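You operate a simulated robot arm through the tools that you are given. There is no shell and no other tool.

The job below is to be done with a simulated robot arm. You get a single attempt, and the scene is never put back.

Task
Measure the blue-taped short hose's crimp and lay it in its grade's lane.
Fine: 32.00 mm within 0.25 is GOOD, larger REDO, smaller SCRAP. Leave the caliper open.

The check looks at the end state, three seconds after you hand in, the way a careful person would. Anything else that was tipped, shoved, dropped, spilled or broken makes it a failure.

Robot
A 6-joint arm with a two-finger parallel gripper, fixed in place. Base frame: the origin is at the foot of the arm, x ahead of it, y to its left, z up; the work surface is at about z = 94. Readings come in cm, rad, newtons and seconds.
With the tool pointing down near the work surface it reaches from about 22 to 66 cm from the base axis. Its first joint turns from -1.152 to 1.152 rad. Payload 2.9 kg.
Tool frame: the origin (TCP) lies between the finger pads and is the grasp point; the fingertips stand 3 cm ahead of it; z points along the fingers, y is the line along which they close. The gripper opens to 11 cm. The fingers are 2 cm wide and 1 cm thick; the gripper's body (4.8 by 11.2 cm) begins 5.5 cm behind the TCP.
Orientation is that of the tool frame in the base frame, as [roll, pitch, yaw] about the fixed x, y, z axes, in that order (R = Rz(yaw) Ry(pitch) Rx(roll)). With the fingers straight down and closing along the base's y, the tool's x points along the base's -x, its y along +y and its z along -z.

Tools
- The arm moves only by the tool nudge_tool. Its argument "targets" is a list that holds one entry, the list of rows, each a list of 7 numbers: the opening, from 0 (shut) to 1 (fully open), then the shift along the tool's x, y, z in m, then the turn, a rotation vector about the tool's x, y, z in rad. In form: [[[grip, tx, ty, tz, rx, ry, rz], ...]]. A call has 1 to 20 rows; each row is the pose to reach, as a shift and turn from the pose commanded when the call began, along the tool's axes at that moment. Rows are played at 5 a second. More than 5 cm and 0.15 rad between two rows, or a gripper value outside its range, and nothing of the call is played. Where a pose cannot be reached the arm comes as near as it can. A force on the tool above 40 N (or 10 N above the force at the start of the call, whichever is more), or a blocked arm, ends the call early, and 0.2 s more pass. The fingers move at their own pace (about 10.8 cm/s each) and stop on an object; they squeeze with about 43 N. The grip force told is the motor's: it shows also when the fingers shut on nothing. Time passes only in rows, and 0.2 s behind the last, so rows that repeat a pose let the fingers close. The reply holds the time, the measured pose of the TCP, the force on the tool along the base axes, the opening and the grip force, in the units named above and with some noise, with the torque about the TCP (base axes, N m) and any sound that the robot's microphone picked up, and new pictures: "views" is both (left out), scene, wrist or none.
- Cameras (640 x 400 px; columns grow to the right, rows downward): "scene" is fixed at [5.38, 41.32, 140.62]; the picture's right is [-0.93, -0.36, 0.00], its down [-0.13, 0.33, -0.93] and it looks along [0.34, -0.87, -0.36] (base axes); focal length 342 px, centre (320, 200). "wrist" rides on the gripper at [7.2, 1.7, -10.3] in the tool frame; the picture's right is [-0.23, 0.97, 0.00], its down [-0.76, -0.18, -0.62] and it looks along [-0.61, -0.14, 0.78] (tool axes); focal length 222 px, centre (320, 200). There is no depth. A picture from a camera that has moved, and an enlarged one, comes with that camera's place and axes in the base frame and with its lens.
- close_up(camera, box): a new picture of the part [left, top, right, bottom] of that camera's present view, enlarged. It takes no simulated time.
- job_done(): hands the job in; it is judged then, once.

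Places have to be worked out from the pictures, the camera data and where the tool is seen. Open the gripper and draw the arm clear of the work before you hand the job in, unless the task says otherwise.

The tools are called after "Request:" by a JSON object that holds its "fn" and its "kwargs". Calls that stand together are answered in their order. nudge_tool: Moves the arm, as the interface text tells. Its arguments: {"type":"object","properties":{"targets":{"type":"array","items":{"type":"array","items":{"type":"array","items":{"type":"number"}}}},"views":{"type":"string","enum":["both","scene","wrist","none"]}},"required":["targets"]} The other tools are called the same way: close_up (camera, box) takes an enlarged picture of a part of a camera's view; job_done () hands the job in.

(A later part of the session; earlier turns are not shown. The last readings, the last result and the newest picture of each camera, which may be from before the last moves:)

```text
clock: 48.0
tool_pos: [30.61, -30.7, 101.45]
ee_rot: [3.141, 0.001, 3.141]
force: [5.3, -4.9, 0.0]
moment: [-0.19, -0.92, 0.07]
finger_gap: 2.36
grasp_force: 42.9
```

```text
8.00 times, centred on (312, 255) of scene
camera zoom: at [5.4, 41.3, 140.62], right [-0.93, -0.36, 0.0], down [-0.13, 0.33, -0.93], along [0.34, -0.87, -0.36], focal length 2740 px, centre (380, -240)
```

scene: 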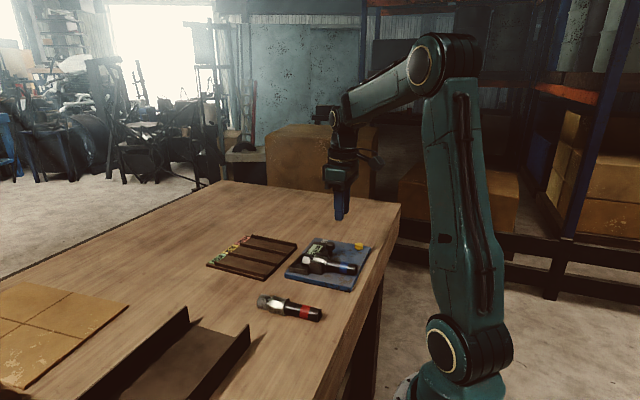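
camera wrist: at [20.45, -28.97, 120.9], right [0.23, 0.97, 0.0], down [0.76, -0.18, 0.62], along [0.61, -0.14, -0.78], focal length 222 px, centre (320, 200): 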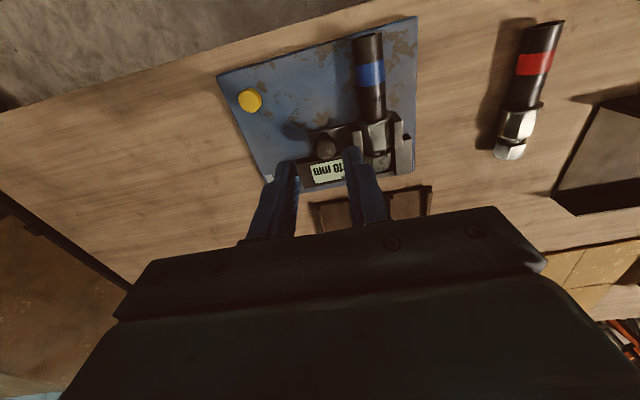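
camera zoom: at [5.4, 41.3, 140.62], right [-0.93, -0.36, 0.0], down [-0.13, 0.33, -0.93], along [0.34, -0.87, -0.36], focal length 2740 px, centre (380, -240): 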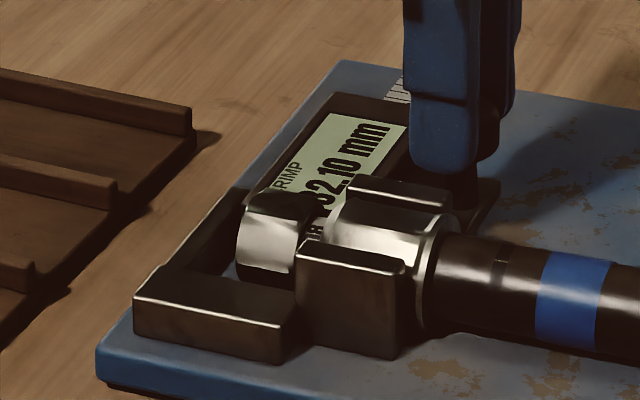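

It repeats at 32.10 with only 5 N. Because the roll of the octagon could bias this, I'll do one independent check: open the slide some, roll the hose a few degrees on purpose, and measure again to see whether it self-seats to the same value.

Request:
{"fn": "nudge_tool", "kwargs": {"targets": [[[0.1, 0, -0.002, 0, 0, 0, 0], [0.1, 0, -0.005, 0, 0, 0, 0], [0.1, 0, -0.008, 0, 0, 0, 0], [0.1, 0, -0.011, 0, 0, 0, 0], [0.1, 0, -0.011, 0, 0, 0, 0], [0.2, 0, -0.011, 0, 0, 0, 0], [0.28, 0, -0.011, 0, 0, 0, 0], [0.28, 0, -0.011, 0, 0, 0, 0], [0.28, 0, -0.011, -0.03, 0, 0, 0], [0.28, 0, -0.011, -0.06, 0, 0, 0], [0.28, 0.018, 0.015, -0.06, 0, 0, 0], [0.4, 0.036, 0.04, -0.06, 0, 0, 0], [0.4, 0.036, 0.04, -0.06, 0, 0, 0]]]}}

Request:
{"fn": "close_up", "kwargs": {"camera": "scene", "box": [280, 230, 345, 280]}}

Request:
{"fn": "close_up", "kwargs": {"camera": "wrist", "box": [200, 60, 440, 220]}}

```text
clock: 50.8
tool_pos: [26.82, -26.61, 107.36]
ee_rot: [-3.141, 0.0, 3.14]
force: [-0.7, -0.8, 0.4]
moment: [-0.01, 0.0, 0.04]
finger_gap: 4.42
grasp_force: 0.1
camera wrist: at [19.59, -24.98, 117.73], right [0.23, 0.97, 0.0], down [0.76, -0.18, 0.62], along [0.61, -0.14, -0.78], focal length 222 px, centre (320, 200)
```

scene: 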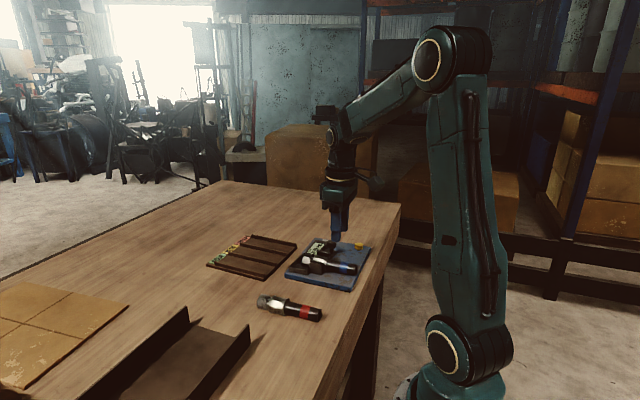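
wrist: 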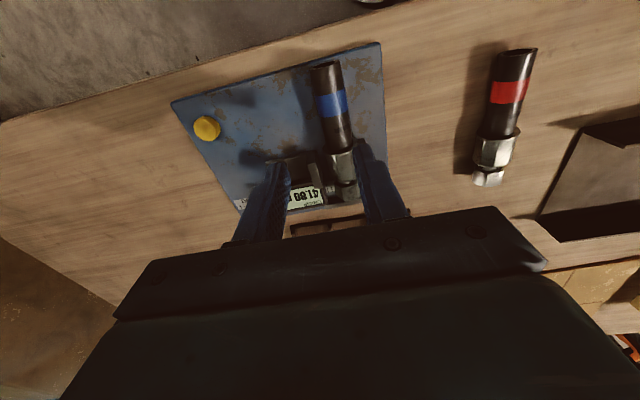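

```text
8.00 times, centred on (312, 255) of scene
camera zoom: at [5.38, 41.32, 140.62], right [-0.93, -0.36, 0.0], down [-0.13, 0.33, -0.93], along [0.34, -0.87, -0.36], focal length 2740 px, centre (380, -240)
```

zoom: 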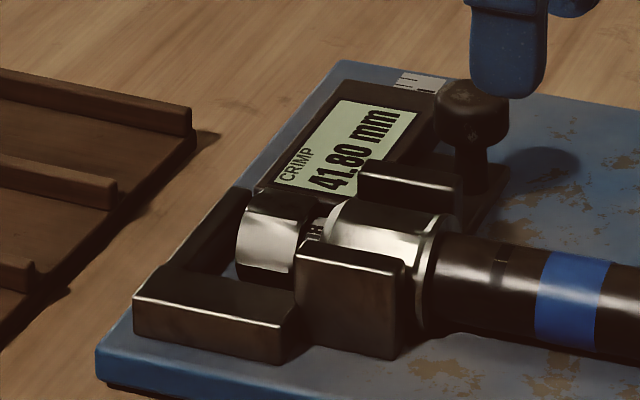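

```text
2.50 times, centred on (320, 140) of wrist
camera zoom: at [19.59, -24.98, 117.73], right [0.23, 0.97, 0.0], down [0.76, -0.18, 0.62], along [0.61, -0.14, -0.78], focal length 555 px, centre (320, 350)
```

zoom: 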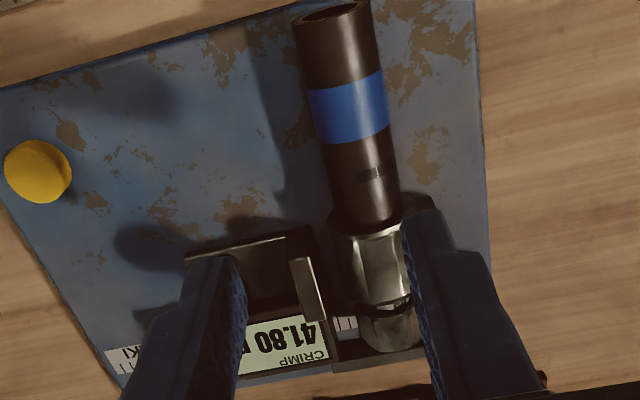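

The slide is at 41.80 and the hose axis at y≈-25.2. I'll lower onto the rubber and grip it.

Request:
{"fn": "nudge_tool", "kwargs": {"targets": [[[0.4, 0, 0.014, 0, 0, 0, 0], [0.4, 0, 0.014, 0.04, 0, 0, 0], [0.4, 0, 0.014, 0.07, 0, 0, 0], [0.4, 0, 0.014, 0.083, 0, 0, 0], [0.4, 0, 0.014, 0.083, 0, 0, 0], [0.3, 0, 0.014, 0.083, 0, 0, 0], [0.15, 0, 0.014, 0.083, 0, 0, 0], [0.15, 0, 0.014, 0.083, 0, 0, 0], [0.15, 0, 0.014, 0.083, 0, 0, 0]]]}}

Request:
{"fn": "close_up", "kwargs": {"camera": "scene", "box": [270, 220, 375, 290]}}

```text
clock: 52.8
tool_pos: [27.16, -25.33, 99.14]
ee_rot: [3.14, 0.002, 3.141]
force: [0.3, 0.6, 0.3]
moment: [-0.05, 0.08, -0.02]
finger_gap: 2.34
grasp_force: 43.2
camera wrist: at [19.79, -23.77, 109.44], right [0.23, 0.97, 0.0], down [0.76, -0.18, 0.62], along [0.61, -0.14, -0.78], focal length 222 px, centre (320, 200)
```

scene: 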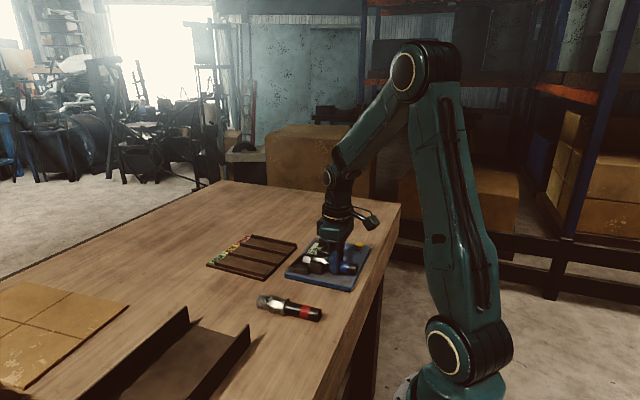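
wrist: 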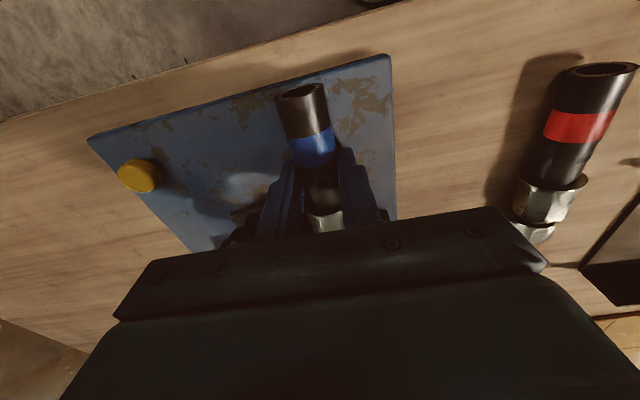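

```text
5.71 times, centred on (322, 255) of scene
camera zoom: at [5.38, 41.32, 140.62], right [-0.93, -0.36, 0.0], down [-0.13, 0.33, -0.93], along [0.34, -0.87, -0.36], focal length 1957 px, centre (306, -114)
```

zoom: 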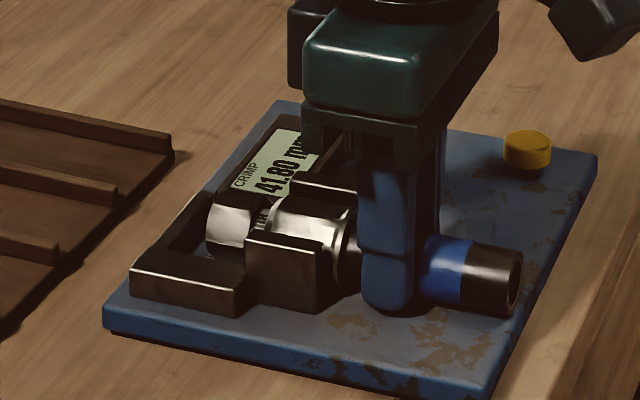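

Holding the rubber, I'll lift 4 mm, roll the hose about 0.12 rad (moving it slightly away from the fixed jaw), set it down, release and rise.

Request:
{"fn": "nudge_tool", "kwargs": {"targets": [[[0.15, 0, -0.001, -0.003, 0, 0, 0], [0.15, 0, -0.002, -0.004, 0, 0, 0], [0.15, 0, -0.002, -0.004, 0.06, 0, 0], [0.15, 0, -0.002, -0.004, 0.12, 0, 0], [0.15, 0, -0.002, -0.004, 0.12, 0, 0], [0.15, 0, -0.002, -0.002, 0.12, 0, 0], [0.15, 0, -0.002, -0.0005, 0.12, 0, 0], [0.15, 0, -0.002, -0.0005, 0.12, 0, 0]]]}}

Request:
{"fn": "close_up", "kwargs": {"camera": "scene", "box": [270, 220, 375, 290]}}

```text
clock: 54.6
tool_pos: [26.96, -25.32, 99.29]
ee_rot: [-3.022, -0.001, -3.141]
force: [-0.4, -0.4, -1.5]
moment: [0.0, 0.05, -0.01]
finger_gap: 2.34
grasp_force: 42.7
camera wrist: at [19.68, -22.57, 109.3], right [0.23, 0.97, -0.12], down [0.76, -0.1, 0.64], along [0.61, -0.23, -0.76], focal length 222 px, centre (320, 200)
```

scene: 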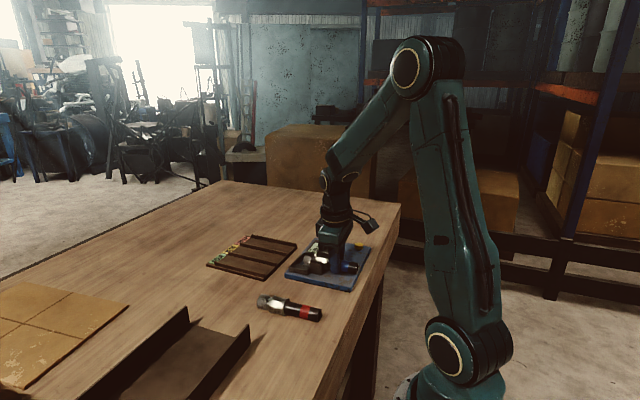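
wrist: 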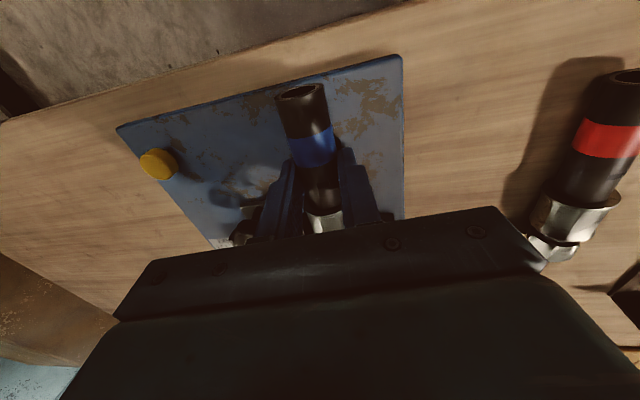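

```text
5.71 times, centred on (322, 255) of scene
camera zoom: at [5.38, 41.32, 140.62], right [-0.93, -0.36, 0.0], down [-0.13, 0.33, -0.93], along [0.34, -0.87, -0.36], focal length 1957 px, centre (306, -114)
```

zoom: 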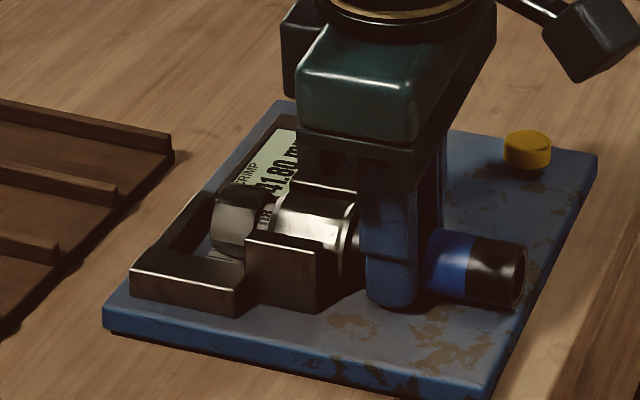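

It's rolled as intended. I'll set it down the last 2 mm, release, rise along the tool axis and straighten.

Request:
{"fn": "nudge_tool", "kwargs": {"targets": [[[0.15, 0, 0, 0.0015, 0, 0, 0], [0.15, 0, 0, 0.0025, 0, 0, 0], [0.24, 0, 0, 0.0025, 0, 0, 0], [0.32, 0, 0, 0.0025, 0, 0, 0], [0.4, 0, 0, 0.0025, 0, 0, 0], [0.4, 0, 0, -0.01, 0, 0, 0], [0.4, 0, 0, -0.04, 0, 0, 0], [0.4, 0, 0, -0.08, 0, 0, 0], [0.4, 0, 0, -0.1, -0.06, 0, 0], [0.4, 0, 0, -0.1, -0.12, 0, 0], [0.4, 0, 0, -0.1, -0.12, 0, 0]]]}}

Request:
{"fn": "close_up", "kwargs": {"camera": "scene", "box": [280, 230, 345, 280]}}

Request:
{"fn": "close_up", "kwargs": {"camera": "wrist", "box": [200, 60, 440, 220]}}

```text
clock: 57.0
tool_pos: [27.07, -24.27, 109.24]
ee_rot: [3.142, 0.0, -3.141]
force: [-0.3, -0.3, 0.3]
moment: [-0.02, 0.0, -0.01]
finger_gap: 4.42
grasp_force: 0.1
camera wrist: at [19.74, -22.67, 119.62], right [0.23, 0.97, 0.0], down [0.76, -0.18, 0.62], along [0.61, -0.14, -0.78], focal length 222 px, centre (320, 200)
```

scene: 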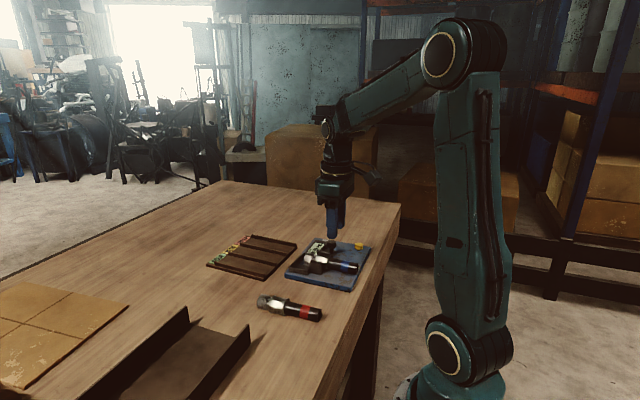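
wrist: 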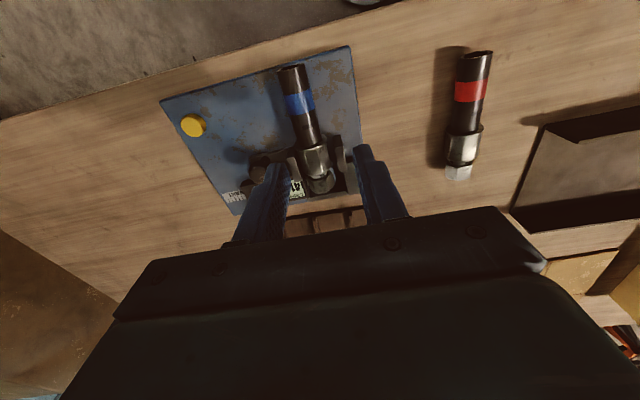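

```text
8.00 times, centred on (312, 255) of scene
camera zoom: at [5.38, 41.32, 140.62], right [-0.93, -0.36, 0.0], down [-0.13, 0.33, -0.93], along [0.34, -0.87, -0.36], focal length 2740 px, centre (380, -240)
```

zoom: 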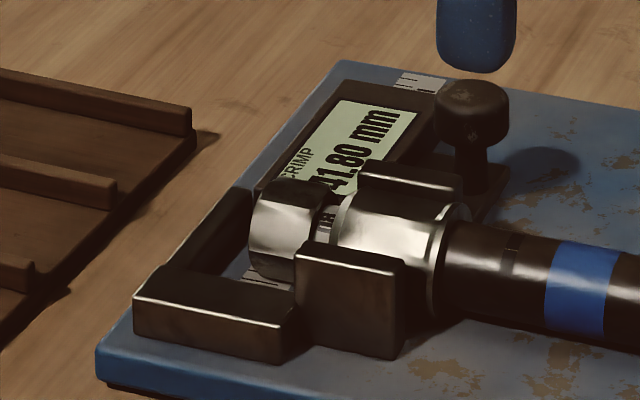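

```text
2.50 times, centred on (320, 140) of wrist
camera zoom: at [19.74, -22.67, 119.62], right [0.23, 0.97, 0.0], down [0.76, -0.18, 0.62], along [0.61, -0.14, -0.78], focal length 555 px, centre (320, 350)
```

zoom: 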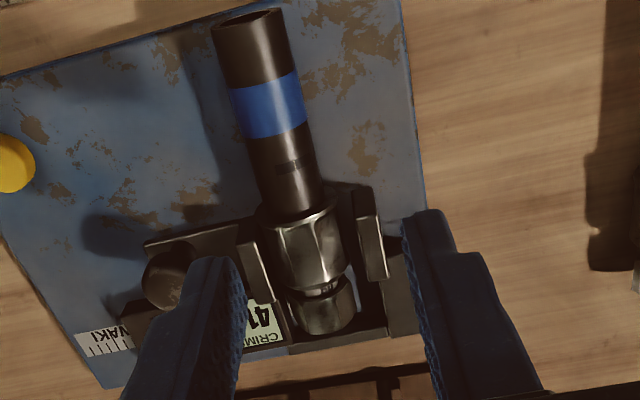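

The hose is visibly rolled now (a facet edge is near the top). I'll re-measure: move to the knob (about y -31.8) and grip it.

Request:
{"fn": "nudge_tool", "kwargs": {"targets": [[[0.3, -0.018, -0.037, 0, 0, 0, 0], [0.3, -0.0355, -0.075, 0, 0, 0, 0], [0.3, -0.0355, -0.075, 0.04, 0, 0, 0], [0.3, -0.0355, -0.075, 0.06, 0, 0, 0], [0.3, -0.0355, -0.075, 0.078, 0, 0, 0], [0.3, -0.0355, -0.075, 0.078, 0, 0, 0], [0.2, -0.0355, -0.075, 0.078, 0, 0, 0], [0.1, -0.0355, -0.075, 0.078, 0, 0, 0], [0.1, -0.0355, -0.075, 0.078, 0, 0, 0]]]}}

Request:
{"fn": "close_up", "kwargs": {"camera": "scene", "box": [280, 230, 345, 280]}}

```text
clock: 59.0
tool_pos: [30.52, -31.78, 101.4]
ee_rot: [-3.14, -0.002, -3.141]
force: [0.4, -0.8, 0.2]
moment: [-0.12, -0.61, -0.01]
finger_gap: 2.33
grasp_force: 42.5
camera wrist: at [23.3, -30.04, 111.76], right [0.23, 0.97, 0.0], down [0.76, -0.18, 0.62], along [0.61, -0.14, -0.78], focal length 222 px, centre (320, 200)
```

scene: 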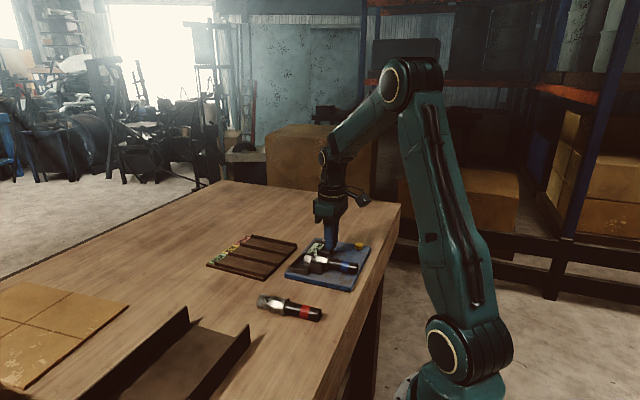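
wrist: 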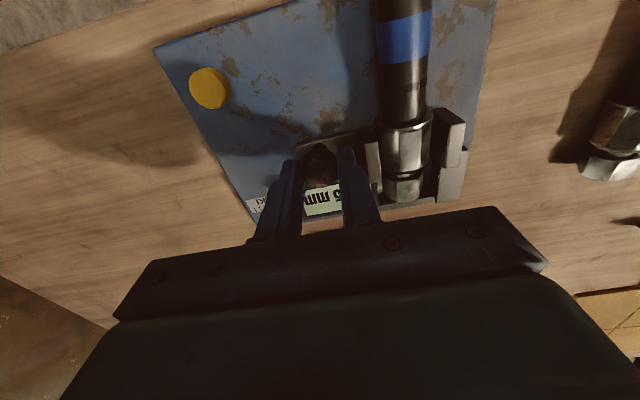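

```text
8.00 times, centred on (312, 255) of scene
camera zoom: at [5.38, 41.31, 140.62], right [-0.93, -0.36, 0.0], down [-0.13, 0.33, -0.93], along [0.34, -0.87, -0.36], focal length 2740 px, centre (380, -240)
```

zoom: 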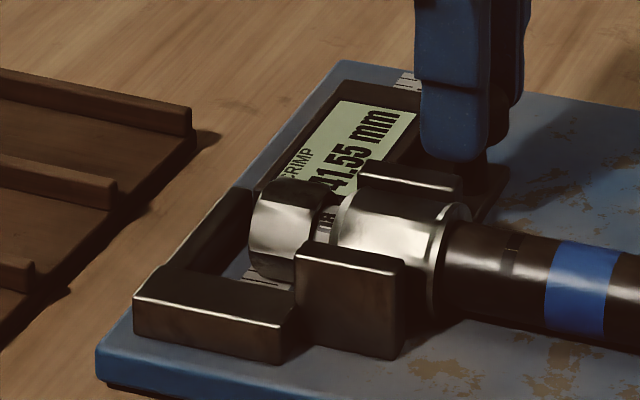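

The slide is at 41.55 and gripped. I'll push 8 mm, then take smaller steps.

Request:
{"fn": "nudge_tool", "kwargs": {"targets": [[[0.1, 0, 0.002, 0, 0, 0, 0], [0.1, 0, 0.004, 0, 0, 0, 0], [0.1, 0, 0.006, 0, 0, 0, 0], [0.1, 0, 0.008, 0, 0, 0, 0], [0.1, 0, 0.008, 0, 0, 0, 0]]], "views": "none"}}

Request:
{"fn": "close_up", "kwargs": {"camera": "scene", "box": [280, 230, 345, 280]}}

Request:
{"fn": "nudge_tool", "kwargs": {"targets": [[[0.1, 0, 0.0005, 0, 0, 0, 0], [0.1, 0, 0.001, 0, 0, 0, 0], [0.1, 0, 0.001, 0, 0, 0, 0]]], "views": "none"}}

Request:
{"fn": "close_up", "kwargs": {"camera": "scene", "box": [280, 230, 345, 280]}}

```text
clock: 60.2
tool_pos: [30.56, -30.88, 101.34]
ee_rot: [3.14, 0.001, 3.141]
force: [4.2, -2.6, 0.4]
moment: [-0.12, -0.14, 0.0]
finger_gap: 2.33
grasp_force: 43.1
```

```text
8.00 times, centred on (312, 255) of scene
camera zoom: at [5.4, 41.3, 140.62], right [-0.93, -0.36, 0.0], down [-0.13, 0.33, -0.93], along [0.34, -0.87, -0.36], focal length 2740 px, centre (380, -240)
```

zoom: 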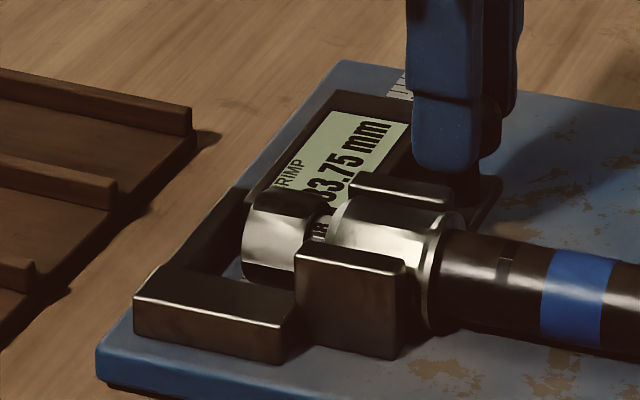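

```text
clock: 61.0
tool_pos: [30.55, -30.85, 101.41]
ee_rot: [3.141, 0.001, 3.14]
force: [7.3, -3.2, -0.5]
moment: [-0.1, 0.45, -0.02]
finger_gap: 2.33
grasp_force: 42.5
```

```text
8.00 times, centred on (312, 255) of scene
camera zoom: at [5.4, 41.31, 140.62], right [-0.93, -0.36, 0.0], down [-0.13, 0.33, -0.93], along [0.34, -0.87, -0.36], focal length 2740 px, centre (380, -240)
```

zoom: 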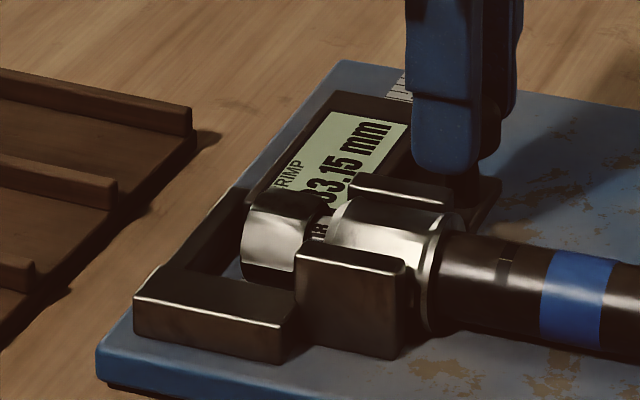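

It reads 33.15 at about 3 N and is still closing. I'll continue in small steps.

Request:
{"fn": "nudge_tool", "kwargs": {"targets": [[[0.1, 0, 0.0005, 0, 0, 0, 0], [0.1, 0, 0.001, 0, 0, 0, 0], [0.1, 0, 0.001, 0, 0, 0, 0]]], "views": "none"}}

Request:
{"fn": "close_up", "kwargs": {"camera": "scene", "box": [280, 230, 345, 280]}}

Request:
{"fn": "nudge_tool", "kwargs": {"targets": [[[0.1, 0, 0.0005, 0, 0, 0, 0], [0.1, 0, 0.001, 0, 0, 0, 0], [0.1, 0, 0.001, 0, 0, 0, 0]]], "views": "none"}}

Request:
{"fn": "close_up", "kwargs": {"camera": "scene", "box": [280, 230, 345, 280]}}

```text
clock: 61.8
tool_pos: [30.55, -30.74, 101.46]
ee_rot: [3.141, 0.0, 3.14]
force: [3.4, -3.6, 0.6]
moment: [-0.15, -0.78, -0.08]
finger_gap: 2.35
grasp_force: 42.1
```

```text
8.00 times, centred on (312, 255) of scene
camera zoom: at [5.39, 41.3, 140.62], right [-0.93, -0.36, 0.0], down [-0.13, 0.33, -0.93], along [0.34, -0.87, -0.36], focal length 2740 px, centre (380, -240)
```

zoom: 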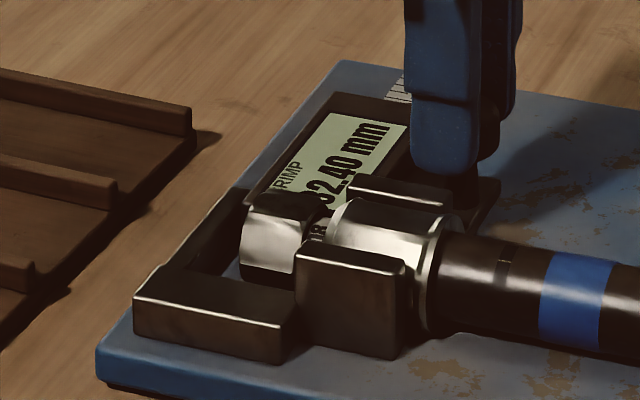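

```text
clock: 62.6
tool_pos: [30.54, -30.72, 101.4]
ee_rot: [3.141, 0.0, 3.14]
force: [6.1, -7.4, -0.3]
moment: [-0.2, 0.26, -0.03]
finger_gap: 2.34
grasp_force: 43.2
```

```text
8.00 times, centred on (312, 255) of scene
camera zoom: at [5.4, 41.3, 140.62], right [-0.93, -0.36, 0.0], down [-0.13, 0.33, -0.93], along [0.34, -0.87, -0.36], focal length 2740 px, centre (380, -240)
```

zoom: 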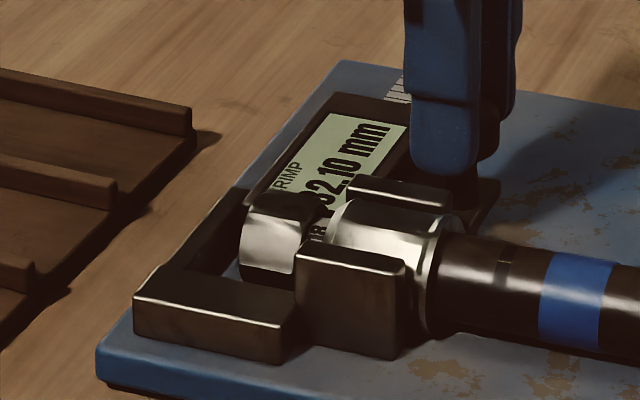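

It self-seats to 32.10 again from a different roll, so the crimp is 32.10 mm: GOOD. I'll now open the slide (about 1.45 cm), stopping before the end stop drags the board.

Request:
{"fn": "nudge_tool", "kwargs": {"targets": [[[0.1, 0, -0.002, 0, 0, 0, 0], [0.1, 0, -0.005, 0, 0, 0, 0], [0.1, 0, -0.008, 0, 0, 0, 0], [0.1, 0, -0.011, 0, 0, 0, 0], [0.1, 0, -0.013, 0, 0, 0, 0], [0.1, 0, -0.0145, 0, 0, 0, 0], [0.1, 0, -0.0145, 0, 0, 0, 0]]], "views": "none"}}

Request:
{"fn": "close_up", "kwargs": {"camera": "scene", "box": [280, 230, 345, 280]}}

```text
clock: 64.2
tool_pos: [30.53, -32.15, 101.44]
ee_rot: [3.141, 0.003, 3.14]
force: [-3.4, 4.1, 23.3]
moment: [0.14, -0.33, -0.08]
finger_gap: 2.34
grasp_force: 42.7
```

```text
8.00 times, centred on (312, 255) of scene
camera zoom: at [5.34, 41.36, 140.61], right [-0.93, -0.36, 0.0], down [-0.13, 0.33, -0.93], along [0.34, -0.87, -0.36], focal length 2740 px, centre (380, -240)
```

zoom: 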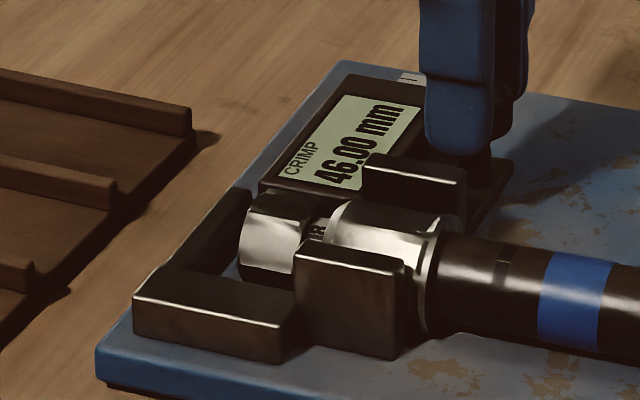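

The slide is back at 46.00. I'll relieve the slight downward press, release the knob, rise and move above the hose.

Request:
{"fn": "nudge_tool", "kwargs": {"targets": [[[0.1, 0, 0.0003, -0.0012, 0, 0, 0], [0.2, 0, 0.0003, -0.0012, 0, 0, 0], [0.28, 0, 0.0003, -0.0012, 0, 0, 0], [0.28, 0, 0.0003, -0.0012, 0, 0, 0], [0.28, 0, 0.0003, -0.03, 0, 0, 0], [0.28, 0, 0.0003, -0.065, 0, 0, 0], [0.3, 0.018, 0.03, -0.065, 0, 0, 0], [0.4, 0.036, 0.068, -0.065, 0, 0, 0], [0.4, 0.036, 0.068, -0.065, 0, 0, 0]]]}}

Request:
{"fn": "close_up", "kwargs": {"camera": "scene", "box": [270, 220, 375, 290]}}

Request:
{"fn": "close_up", "kwargs": {"camera": "wrist", "box": [200, 60, 440, 220]}}

```text
clock: 66.2
tool_pos: [26.76, -25.25, 107.93]
ee_rot: [-3.141, -0.001, 3.141]
force: [-0.6, -0.4, 0.2]
moment: [0.01, -0.03, 0.0]
finger_gap: 4.39
grasp_force: 0.1
camera wrist: at [19.56, -23.62, 118.37], right [0.23, 0.97, 0.0], down [0.76, -0.18, 0.62], along [0.61, -0.14, -0.78], focal length 222 px, centre (320, 200)
```

scene: 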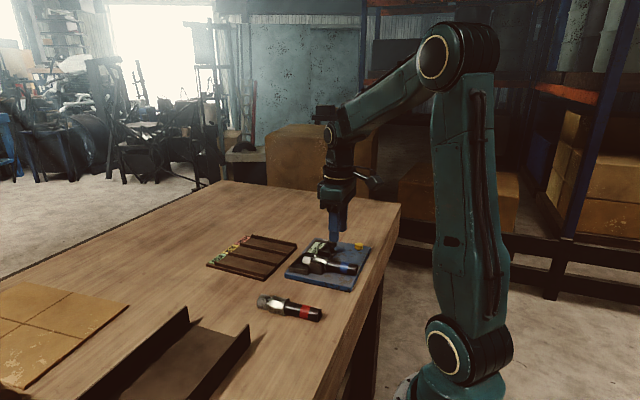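
wrist: 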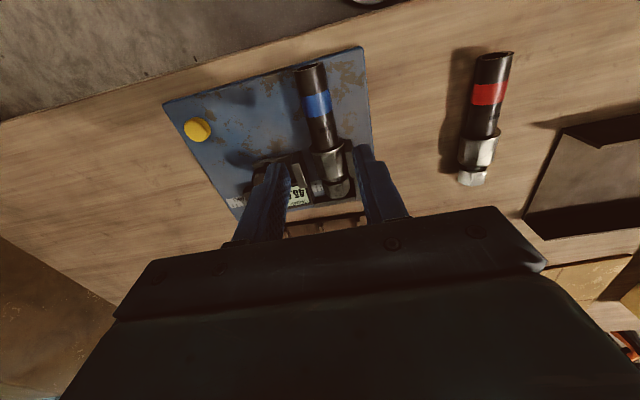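

```text
5.71 times, centred on (322, 255) of scene
camera zoom: at [5.38, 41.32, 140.62], right [-0.93, -0.36, 0.0], down [-0.13, 0.33, -0.93], along [0.34, -0.87, -0.36], focal length 1957 px, centre (306, -114)
```

zoom: 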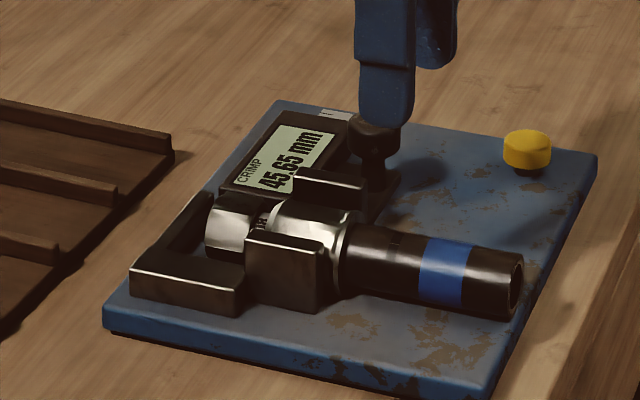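

```text
2.50 times, centred on (320, 140) of wrist
camera zoom: at [19.56, -23.62, 118.37], right [0.23, 0.97, 0.0], down [0.76, -0.18, 0.62], along [0.61, -0.14, -0.78], focal length 555 px, centre (320, 350)
```

zoom: 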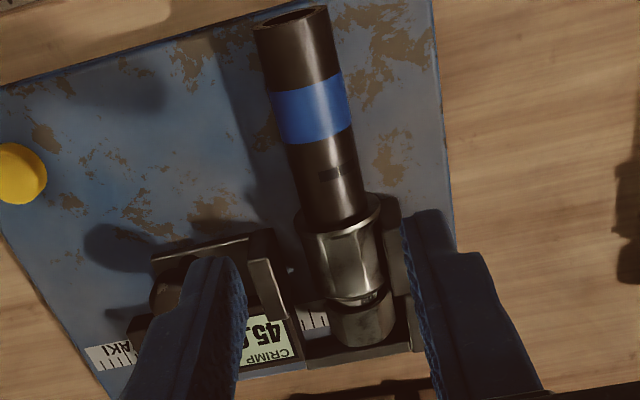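

The caliper is open at 45.65. I'll lower onto the rubber with the tips a bit higher this time (TCP ≈ 99.6) so they clear the lane ridges later, and grip.

Request:
{"fn": "nudge_tool", "kwargs": {"targets": [[[0.4, -0.002, 0.001, 0.04, 0, 0, 0], [0.4, -0.002, 0.001, 0.07, 0, 0, 0], [0.4, -0.002, 0.001, 0.083, 0, 0, 0], [0.4, -0.002, 0.001, 0.083, 0, 0, 0], [0.3, -0.002, 0.001, 0.083, 0, 0, 0], [0.15, -0.002, 0.001, 0.083, 0, 0, 0], [0.15, -0.002, 0.001, 0.083, 0, 0, 0], [0.15, -0.002, 0.001, 0.083, 0, 0, 0]]]}}

Request:
{"fn": "close_up", "kwargs": {"camera": "scene", "box": [270, 220, 375, 290]}}

```text
clock: 68.0
tool_pos: [27.13, -25.05, 99.5]
ee_rot: [3.141, 0.001, 3.14]
force: [-2.3, -5.1, -2.5]
moment: [-0.12, 0.14, -0.11]
finger_gap: 2.34
grasp_force: 42.7
camera wrist: at [19.82, -23.46, 109.92], right [0.23, 0.97, 0.0], down [0.76, -0.18, 0.62], along [0.61, -0.14, -0.78], focal length 222 px, centre (320, 200)
```

scene: 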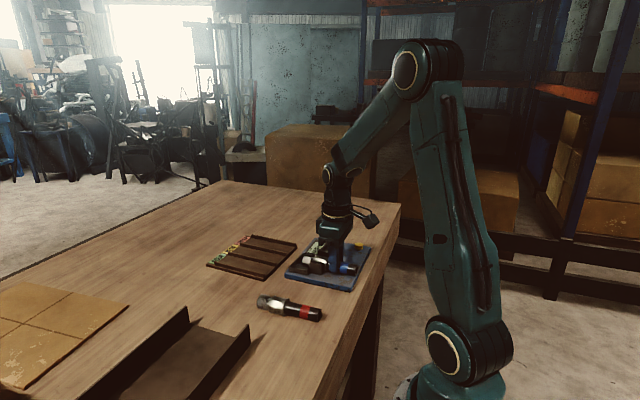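
wrist: 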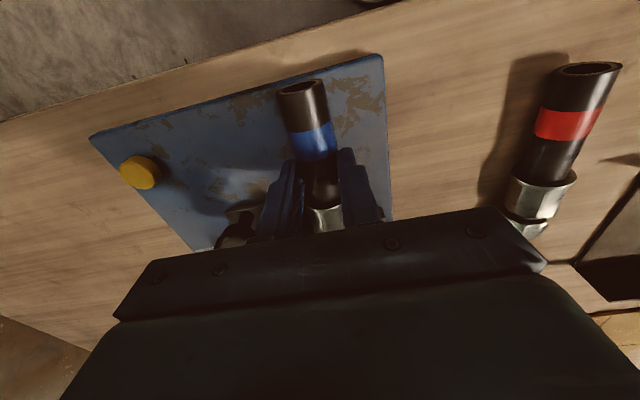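

```text
5.71 times, centred on (322, 255) of scene
camera zoom: at [5.38, 41.3, 140.62], right [-0.93, -0.36, 0.0], down [-0.13, 0.33, -0.93], along [0.34, -0.87, -0.36], focal length 1957 px, centre (306, -114)
```

zoom: 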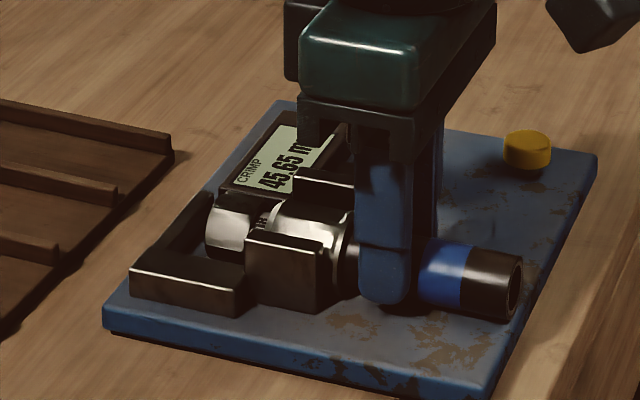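

The hose is gripped but leans against the fixed jaw (5 N). I'll ease -y 3 mm, then lift straight up.

Request:
{"fn": "nudge_tool", "kwargs": {"targets": [[[0.15, 0, -0.002, 0, 0, 0, 0], [0.15, 0, -0.004, -0.001, 0, 0, 0], [0.15, 0, -0.004, -0.01, 0, 0, 0], [0.15, 0, -0.004, -0.025, 0, 0, 0], [0.15, 0, -0.004, -0.05, 0, 0, 0], [0.15, 0, -0.004, -0.08, 0, 0, 0], [0.15, 0, -0.004, -0.1, 0, 0, 0], [0.15, 0, -0.004, -0.1, 0, 0, 0]]]}}

Request:
{"fn": "close_up", "kwargs": {"camera": "scene", "box": [270, 210, 375, 290]}}

```text
clock: 69.8
tool_pos: [27.03, -25.67, 109.74]
ee_rot: [3.141, -0.001, 3.141]
force: [0.3, -0.2, -2.4]
moment: [-0.02, 0.07, -0.02]
finger_gap: 2.36
grasp_force: 42.9
camera wrist: at [19.73, -24.04, 120.01], right [0.23, 0.97, 0.0], down [0.76, -0.18, 0.62], along [0.61, -0.14, -0.78], focal length 222 px, centre (320, 200)
```

scene: 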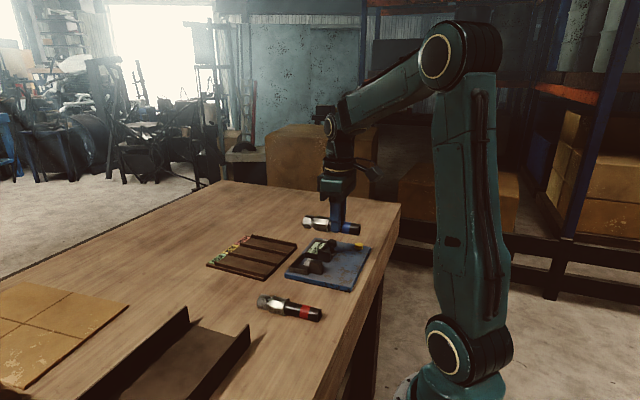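
wrist: 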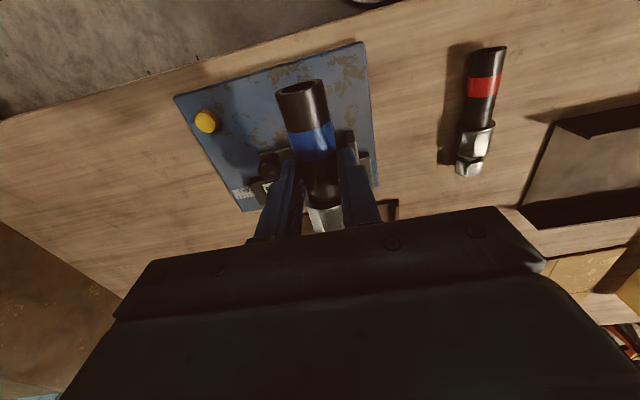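

```text
5.00 times, centred on (322, 250) of scene
camera zoom: at [5.38, 41.32, 140.62], right [-0.93, -0.36, 0.0], down [-0.13, 0.33, -0.93], along [0.34, -0.87, -0.36], focal length 1712 px, centre (308, -50)
```

zoom: 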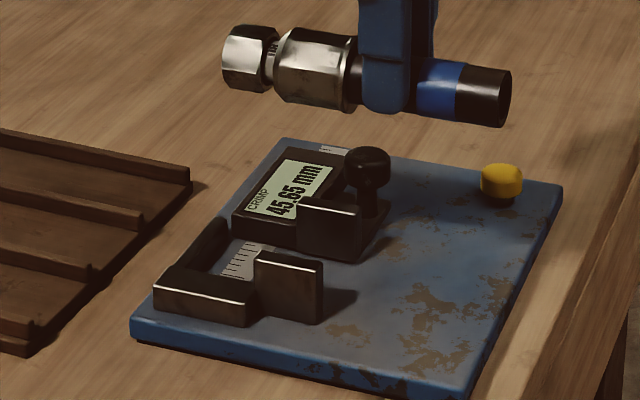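

The hose is held level and the caliper is undisturbed. The GOOD lane spans about x 42–56.5 with centre y≈-20.7; I'll carry the hose above it and look.

Request:
{"fn": "nudge_tool", "kwargs": {"targets": [[[0.15, -0.035, 0.008, 0, 0, 0, 0], [0.15, -0.075, 0.018, 0, 0, 0, 0], [0.15, -0.115, 0.028, 0, 0, 0, 0], [0.15, -0.155, 0.038, 0, 0, 0, 0], [0.15, -0.185, 0.046, 0, 0, 0, 0], [0.15, -0.204, 0.05, 0, 0, 0, 0], [0.15, -0.204, 0.05, 0.03, 0, 0, 0], [0.15, -0.204, 0.05, 0.05, 0, 0, 0], [0.15, -0.204, 0.05, 0.05, 0, 0, 0]]]}}

Request:
{"fn": "close_up", "kwargs": {"camera": "scene", "box": [195, 205, 325, 295]}}

Request:
{"fn": "close_up", "kwargs": {"camera": "wrist", "box": [180, 60, 460, 235]}}

```text
clock: 71.8
tool_pos: [47.61, -20.5, 104.58]
ee_rot: [-3.141, -0.001, 3.139]
force: [0.0, 0.1, -2.7]
moment: [-0.01, 0.09, 0.02]
finger_gap: 2.31
grasp_force: 42.9
camera wrist: at [40.37, -18.95, 114.93], right [0.23, 0.97, 0.0], down [0.76, -0.18, 0.62], along [0.61, -0.14, -0.78], focal length 222 px, centre (320, 200)
```

scene: 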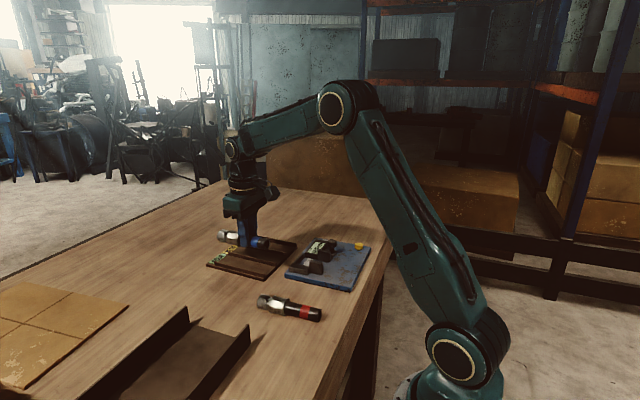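
wrist: 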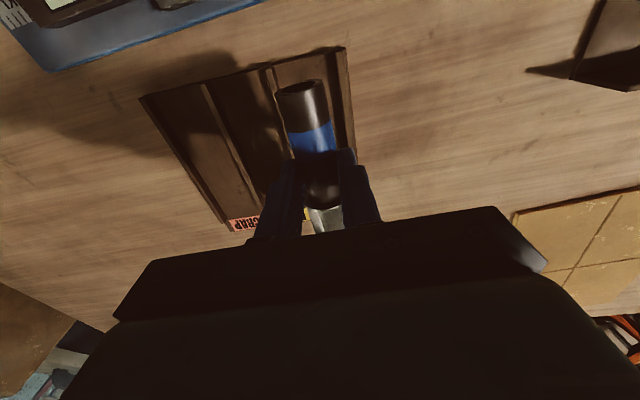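

```text
4.44 times, centred on (260, 250) of scene
camera zoom: at [5.38, 41.32, 140.62], right [-0.93, -0.36, 0.0], down [-0.13, 0.33, -0.93], along [0.34, -0.87, -0.36], focal length 1522 px, centre (587, -22)
```

zoom: 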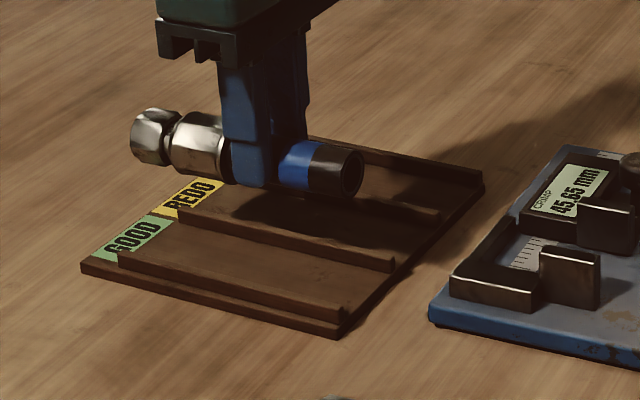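

```text
2.29 times, centred on (320, 148) of wrist
camera zoom: at [40.37, -18.95, 114.93], right [0.23, 0.97, 0.0], down [0.76, -0.18, 0.62], along [0.61, -0.14, -0.78], focal length 508 px, centre (320, 320)
```

zoom: 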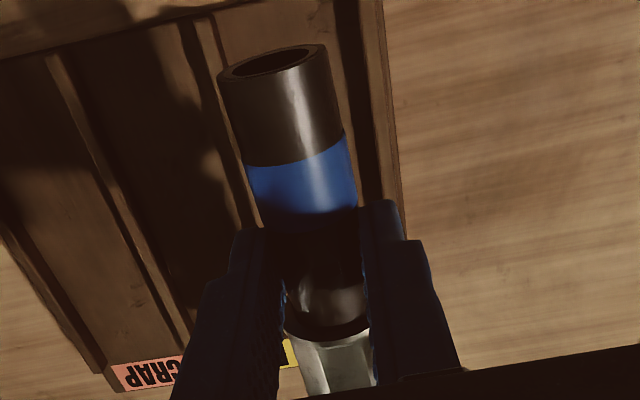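

The hose is centred over the GOOD lane with its ends inside it. I'll lower to just above the lane floor.

Request:
{"fn": "nudge_tool", "kwargs": {"targets": [[[0.15, 0.001, -0.001, 0.02, 0, 0, 0], [0.15, 0.001, -0.001, 0.04, 0, 0, 0], [0.15, 0.001, -0.001, 0.05, 0, 0, 0], [0.15, 0.001, -0.001, 0.053, 0, 0, 0], [0.15, 0.001, -0.001, 0.053, 0, 0, 0]]]}}

Request:
{"fn": "close_up", "kwargs": {"camera": "scene", "box": [195, 205, 325, 295]}}

Request:
{"fn": "close_up", "kwargs": {"camera": "wrist", "box": [180, 60, 460, 235]}}

```text
clock: 73.0
tool_pos: [47.42, -20.67, 99.24]
ee_rot: [-3.141, 0.001, 3.14]
force: [-0.1, 0.3, -1.7]
moment: [0.0, 0.06, 0.02]
finger_gap: 2.37
grasp_force: 43.2
camera wrist: at [40.15, -19.07, 109.57], right [0.23, 0.97, 0.0], down [0.76, -0.18, 0.62], along [0.61, -0.14, -0.78], focal length 222 px, centre (320, 200)
```

scene: 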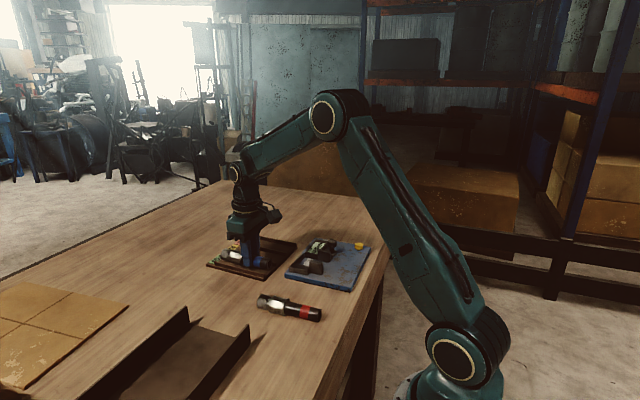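
wrist: 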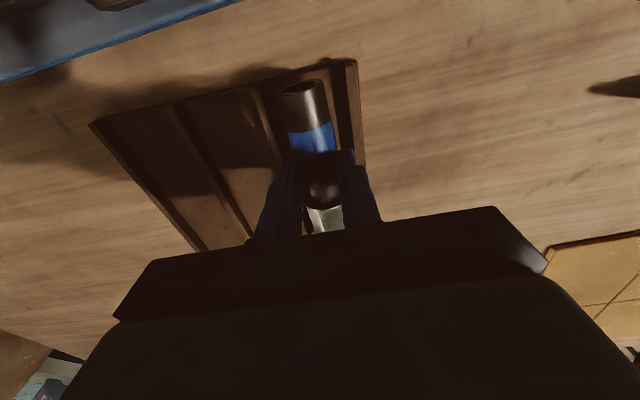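

```text
4.44 times, centred on (260, 250) of scene
camera zoom: at [5.38, 41.32, 140.62], right [-0.93, -0.36, 0.0], down [-0.13, 0.33, -0.93], along [0.34, -0.87, -0.36], focal length 1522 px, centre (587, -22)
```

zoom: 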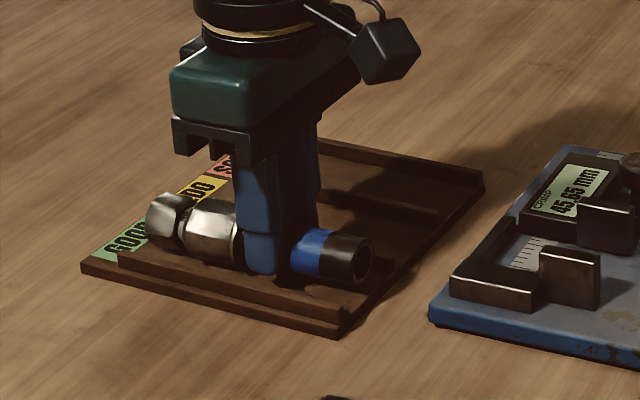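

```text
2.29 times, centred on (320, 148) of wrist
camera zoom: at [40.15, -19.07, 109.57], right [0.23, 0.97, 0.0], down [0.76, -0.18, 0.62], along [0.61, -0.14, -0.78], focal length 508 px, centre (320, 320)
```

zoom: 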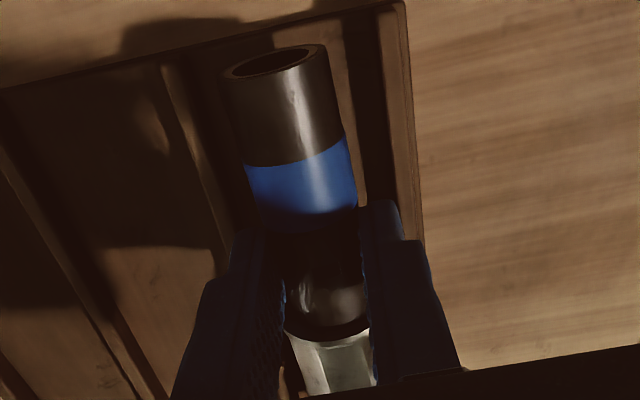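

It's just above the floor between the ridges. I'll step down 1.5 mm at a time, feeling for contact.

Request:
{"fn": "nudge_tool", "kwargs": {"targets": [[[0.15, 0, 0, 0.0015, 0, 0, 0], [0.15, 0, 0, 0.0015, 0, 0, 0]]], "views": "none"}}

Request:
{"fn": "nudge_tool", "kwargs": {"targets": [[[0.15, 0, 0, 0.001, 0, 0, 0], [0.15, 0, 0, 0.001, 0, 0, 0]]], "views": "none"}}

```text
clock: 73.6
tool_pos: [47.5, -20.61, 98.98]
ee_rot: [-3.142, 0.0, 3.141]
force: [0.2, -0.1, -3.0]
moment: [0.02, 0.09, 0.01]
finger_gap: 2.34
grasp_force: 42.9
```

```text
clock: 74.2
tool_pos: [47.57, -20.73, 98.99]
ee_rot: [-3.141, 0.0, 3.141]
force: [0.1, -0.2, -2.2]
moment: [-0.02, 0.03, 0.01]
finger_gap: 2.32
grasp_force: 43.3
```

Request:
{"fn": "nudge_tool", "kwargs": {"targets": [[[0.15, 0, 0, 0.001, 0, 0, 0], [0.15, 0, 0, 0.001, 0, 0, 0]]], "views": "none"}}

Request:
{"fn": "close_up", "kwargs": {"camera": "scene", "box": [210, 230, 300, 290]}}

```text
clock: 74.8
tool_pos: [47.35, -20.64, 98.81]
ee_rot: [3.14, 0.0, -3.141]
force: [0.6, 0.0, -1.9]
moment: [-0.03, 0.11, -0.01]
finger_gap: 2.34
grasp_force: 42.4
```

```text
6.67 times, centred on (255, 260) of scene
camera zoom: at [5.38, 41.32, 140.62], right [-0.93, -0.36, 0.0], down [-0.13, 0.33, -0.93], along [0.34, -0.87, -0.36], focal length 2283 px, centre (753, -200)
```

zoom: 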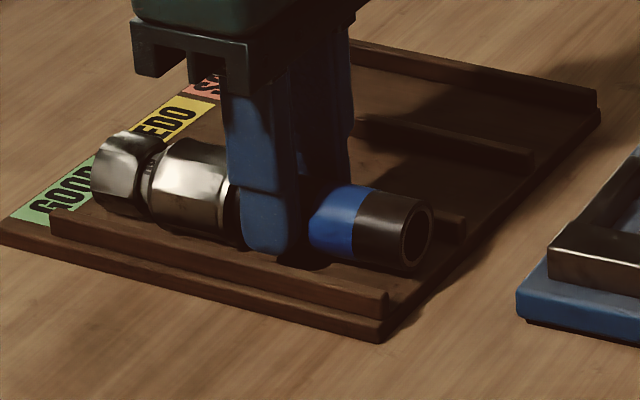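

Still slightly above the floor and centred along the lane. I'll continue down.

Request:
{"fn": "nudge_tool", "kwargs": {"targets": [[[0.15, 0, 0, 0.001, 0, 0, 0], [0.15, 0, 0, 0.001, 0, 0, 0]]], "views": "none"}}

Request:
{"fn": "nudge_tool", "kwargs": {"targets": [[[0.15, 0, 0, 0.001, 0, 0, 0], [0.15, 0, 0, 0.001, 0, 0, 0]]], "views": "none"}}

```text
clock: 75.4
tool_pos: [47.46, -20.61, 98.86]
ee_rot: [3.141, 0.0, 3.14]
force: [0.2, 0.6, -2.0]
moment: [0.04, 0.08, -0.02]
finger_gap: 2.33
grasp_force: 43.1
```

```text
clock: 76.0
tool_pos: [47.45, -20.74, 98.67]
ee_rot: [3.141, 0.001, 3.141]
force: [-0.5, -0.9, 1.6]
moment: [-0.01, -0.06, -0.03]
finger_gap: 2.33
grasp_force: 42.5
```

Contact is just made (+1.6 N). I'll open slightly (to about 2.7 cm), rise above the ridges, then open more and draw away.

Request:
{"fn": "nudge_tool", "kwargs": {"targets": [[[0.22, 0, 0, 0, 0, 0, 0], [0.245, 0, 0, 0, 0, 0, 0], [0.245, 0, 0, 0, 0, 0, 0], [0.245, 0, 0, -0.004, 0, 0, 0], [0.26, 0, 0, -0.01, 0, 0, 0], [0.35, 0, 0, -0.02, 0, 0, 0], [0.4, 0, 0, -0.04, 0, 0, 0], [0.4, 0, 0, -0.08, 0, 0, 0], [0.4, 0, 0, -0.12, 0, 0, 0], [0.4, 0, 0, -0.12, 0, 0, 0]]]}}

Request:
{"fn": "close_up", "kwargs": {"camera": "scene", "box": [195, 225, 305, 290]}}

Request:
{"fn": "close_up", "kwargs": {"camera": "wrist", "box": [180, 20, 460, 235]}}

```text
clock: 78.2
tool_pos: [47.35, -20.48, 110.8]
ee_rot: [3.141, 0.0, 3.141]
force: [-0.3, -0.6, 0.4]
moment: [0.03, -0.03, -0.03]
finger_gap: 4.4
grasp_force: 0.1
camera wrist: at [40.07, -18.89, 121.21], right [0.23, 0.97, 0.0], down [0.76, -0.18, 0.62], along [0.61, -0.14, -0.78], focal length 222 px, centre (320, 200)
```

scene: 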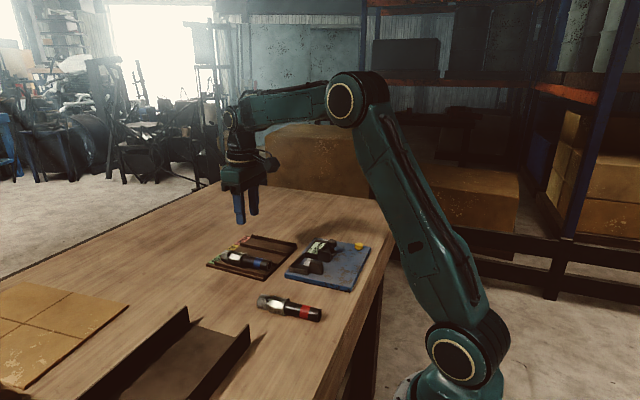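
wrist: 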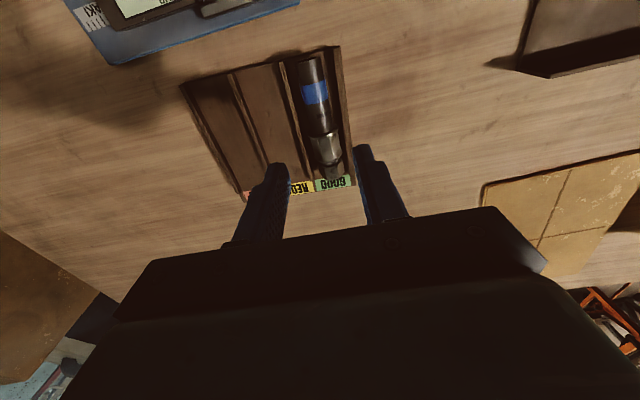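

```text
5.82 times, centred on (250, 258) of scene
camera zoom: at [5.38, 41.32, 140.62], right [-0.93, -0.36, 0.0], down [-0.13, 0.33, -0.93], along [0.34, -0.87, -0.36], focal length 1992 px, centre (727, -134)
```

zoom: 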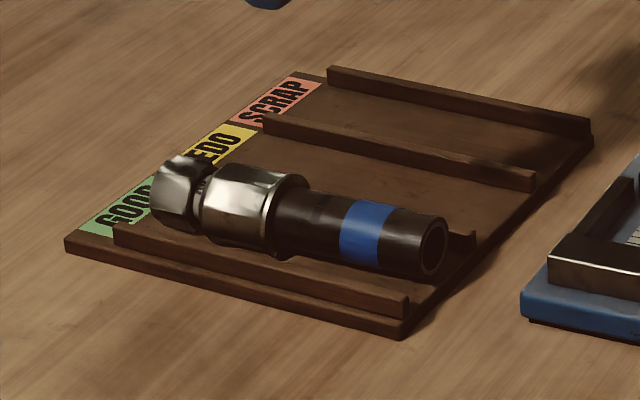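

```text
1.86 times, centred on (320, 128) of wrist
camera zoom: at [40.07, -18.89, 121.21], right [0.23, 0.97, 0.0], down [0.76, -0.18, 0.62], along [0.61, -0.14, -0.78], focal length 413 px, centre (320, 335)
```

zoom: 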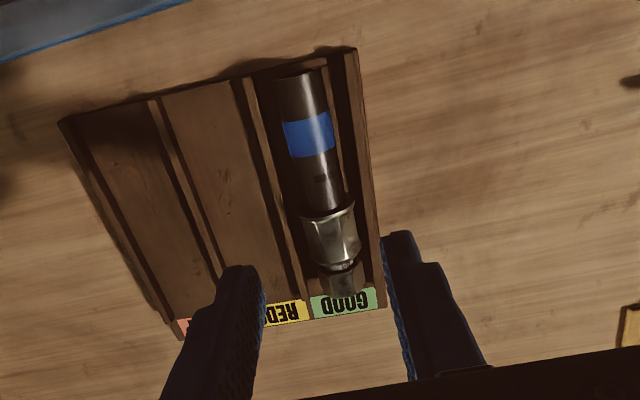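

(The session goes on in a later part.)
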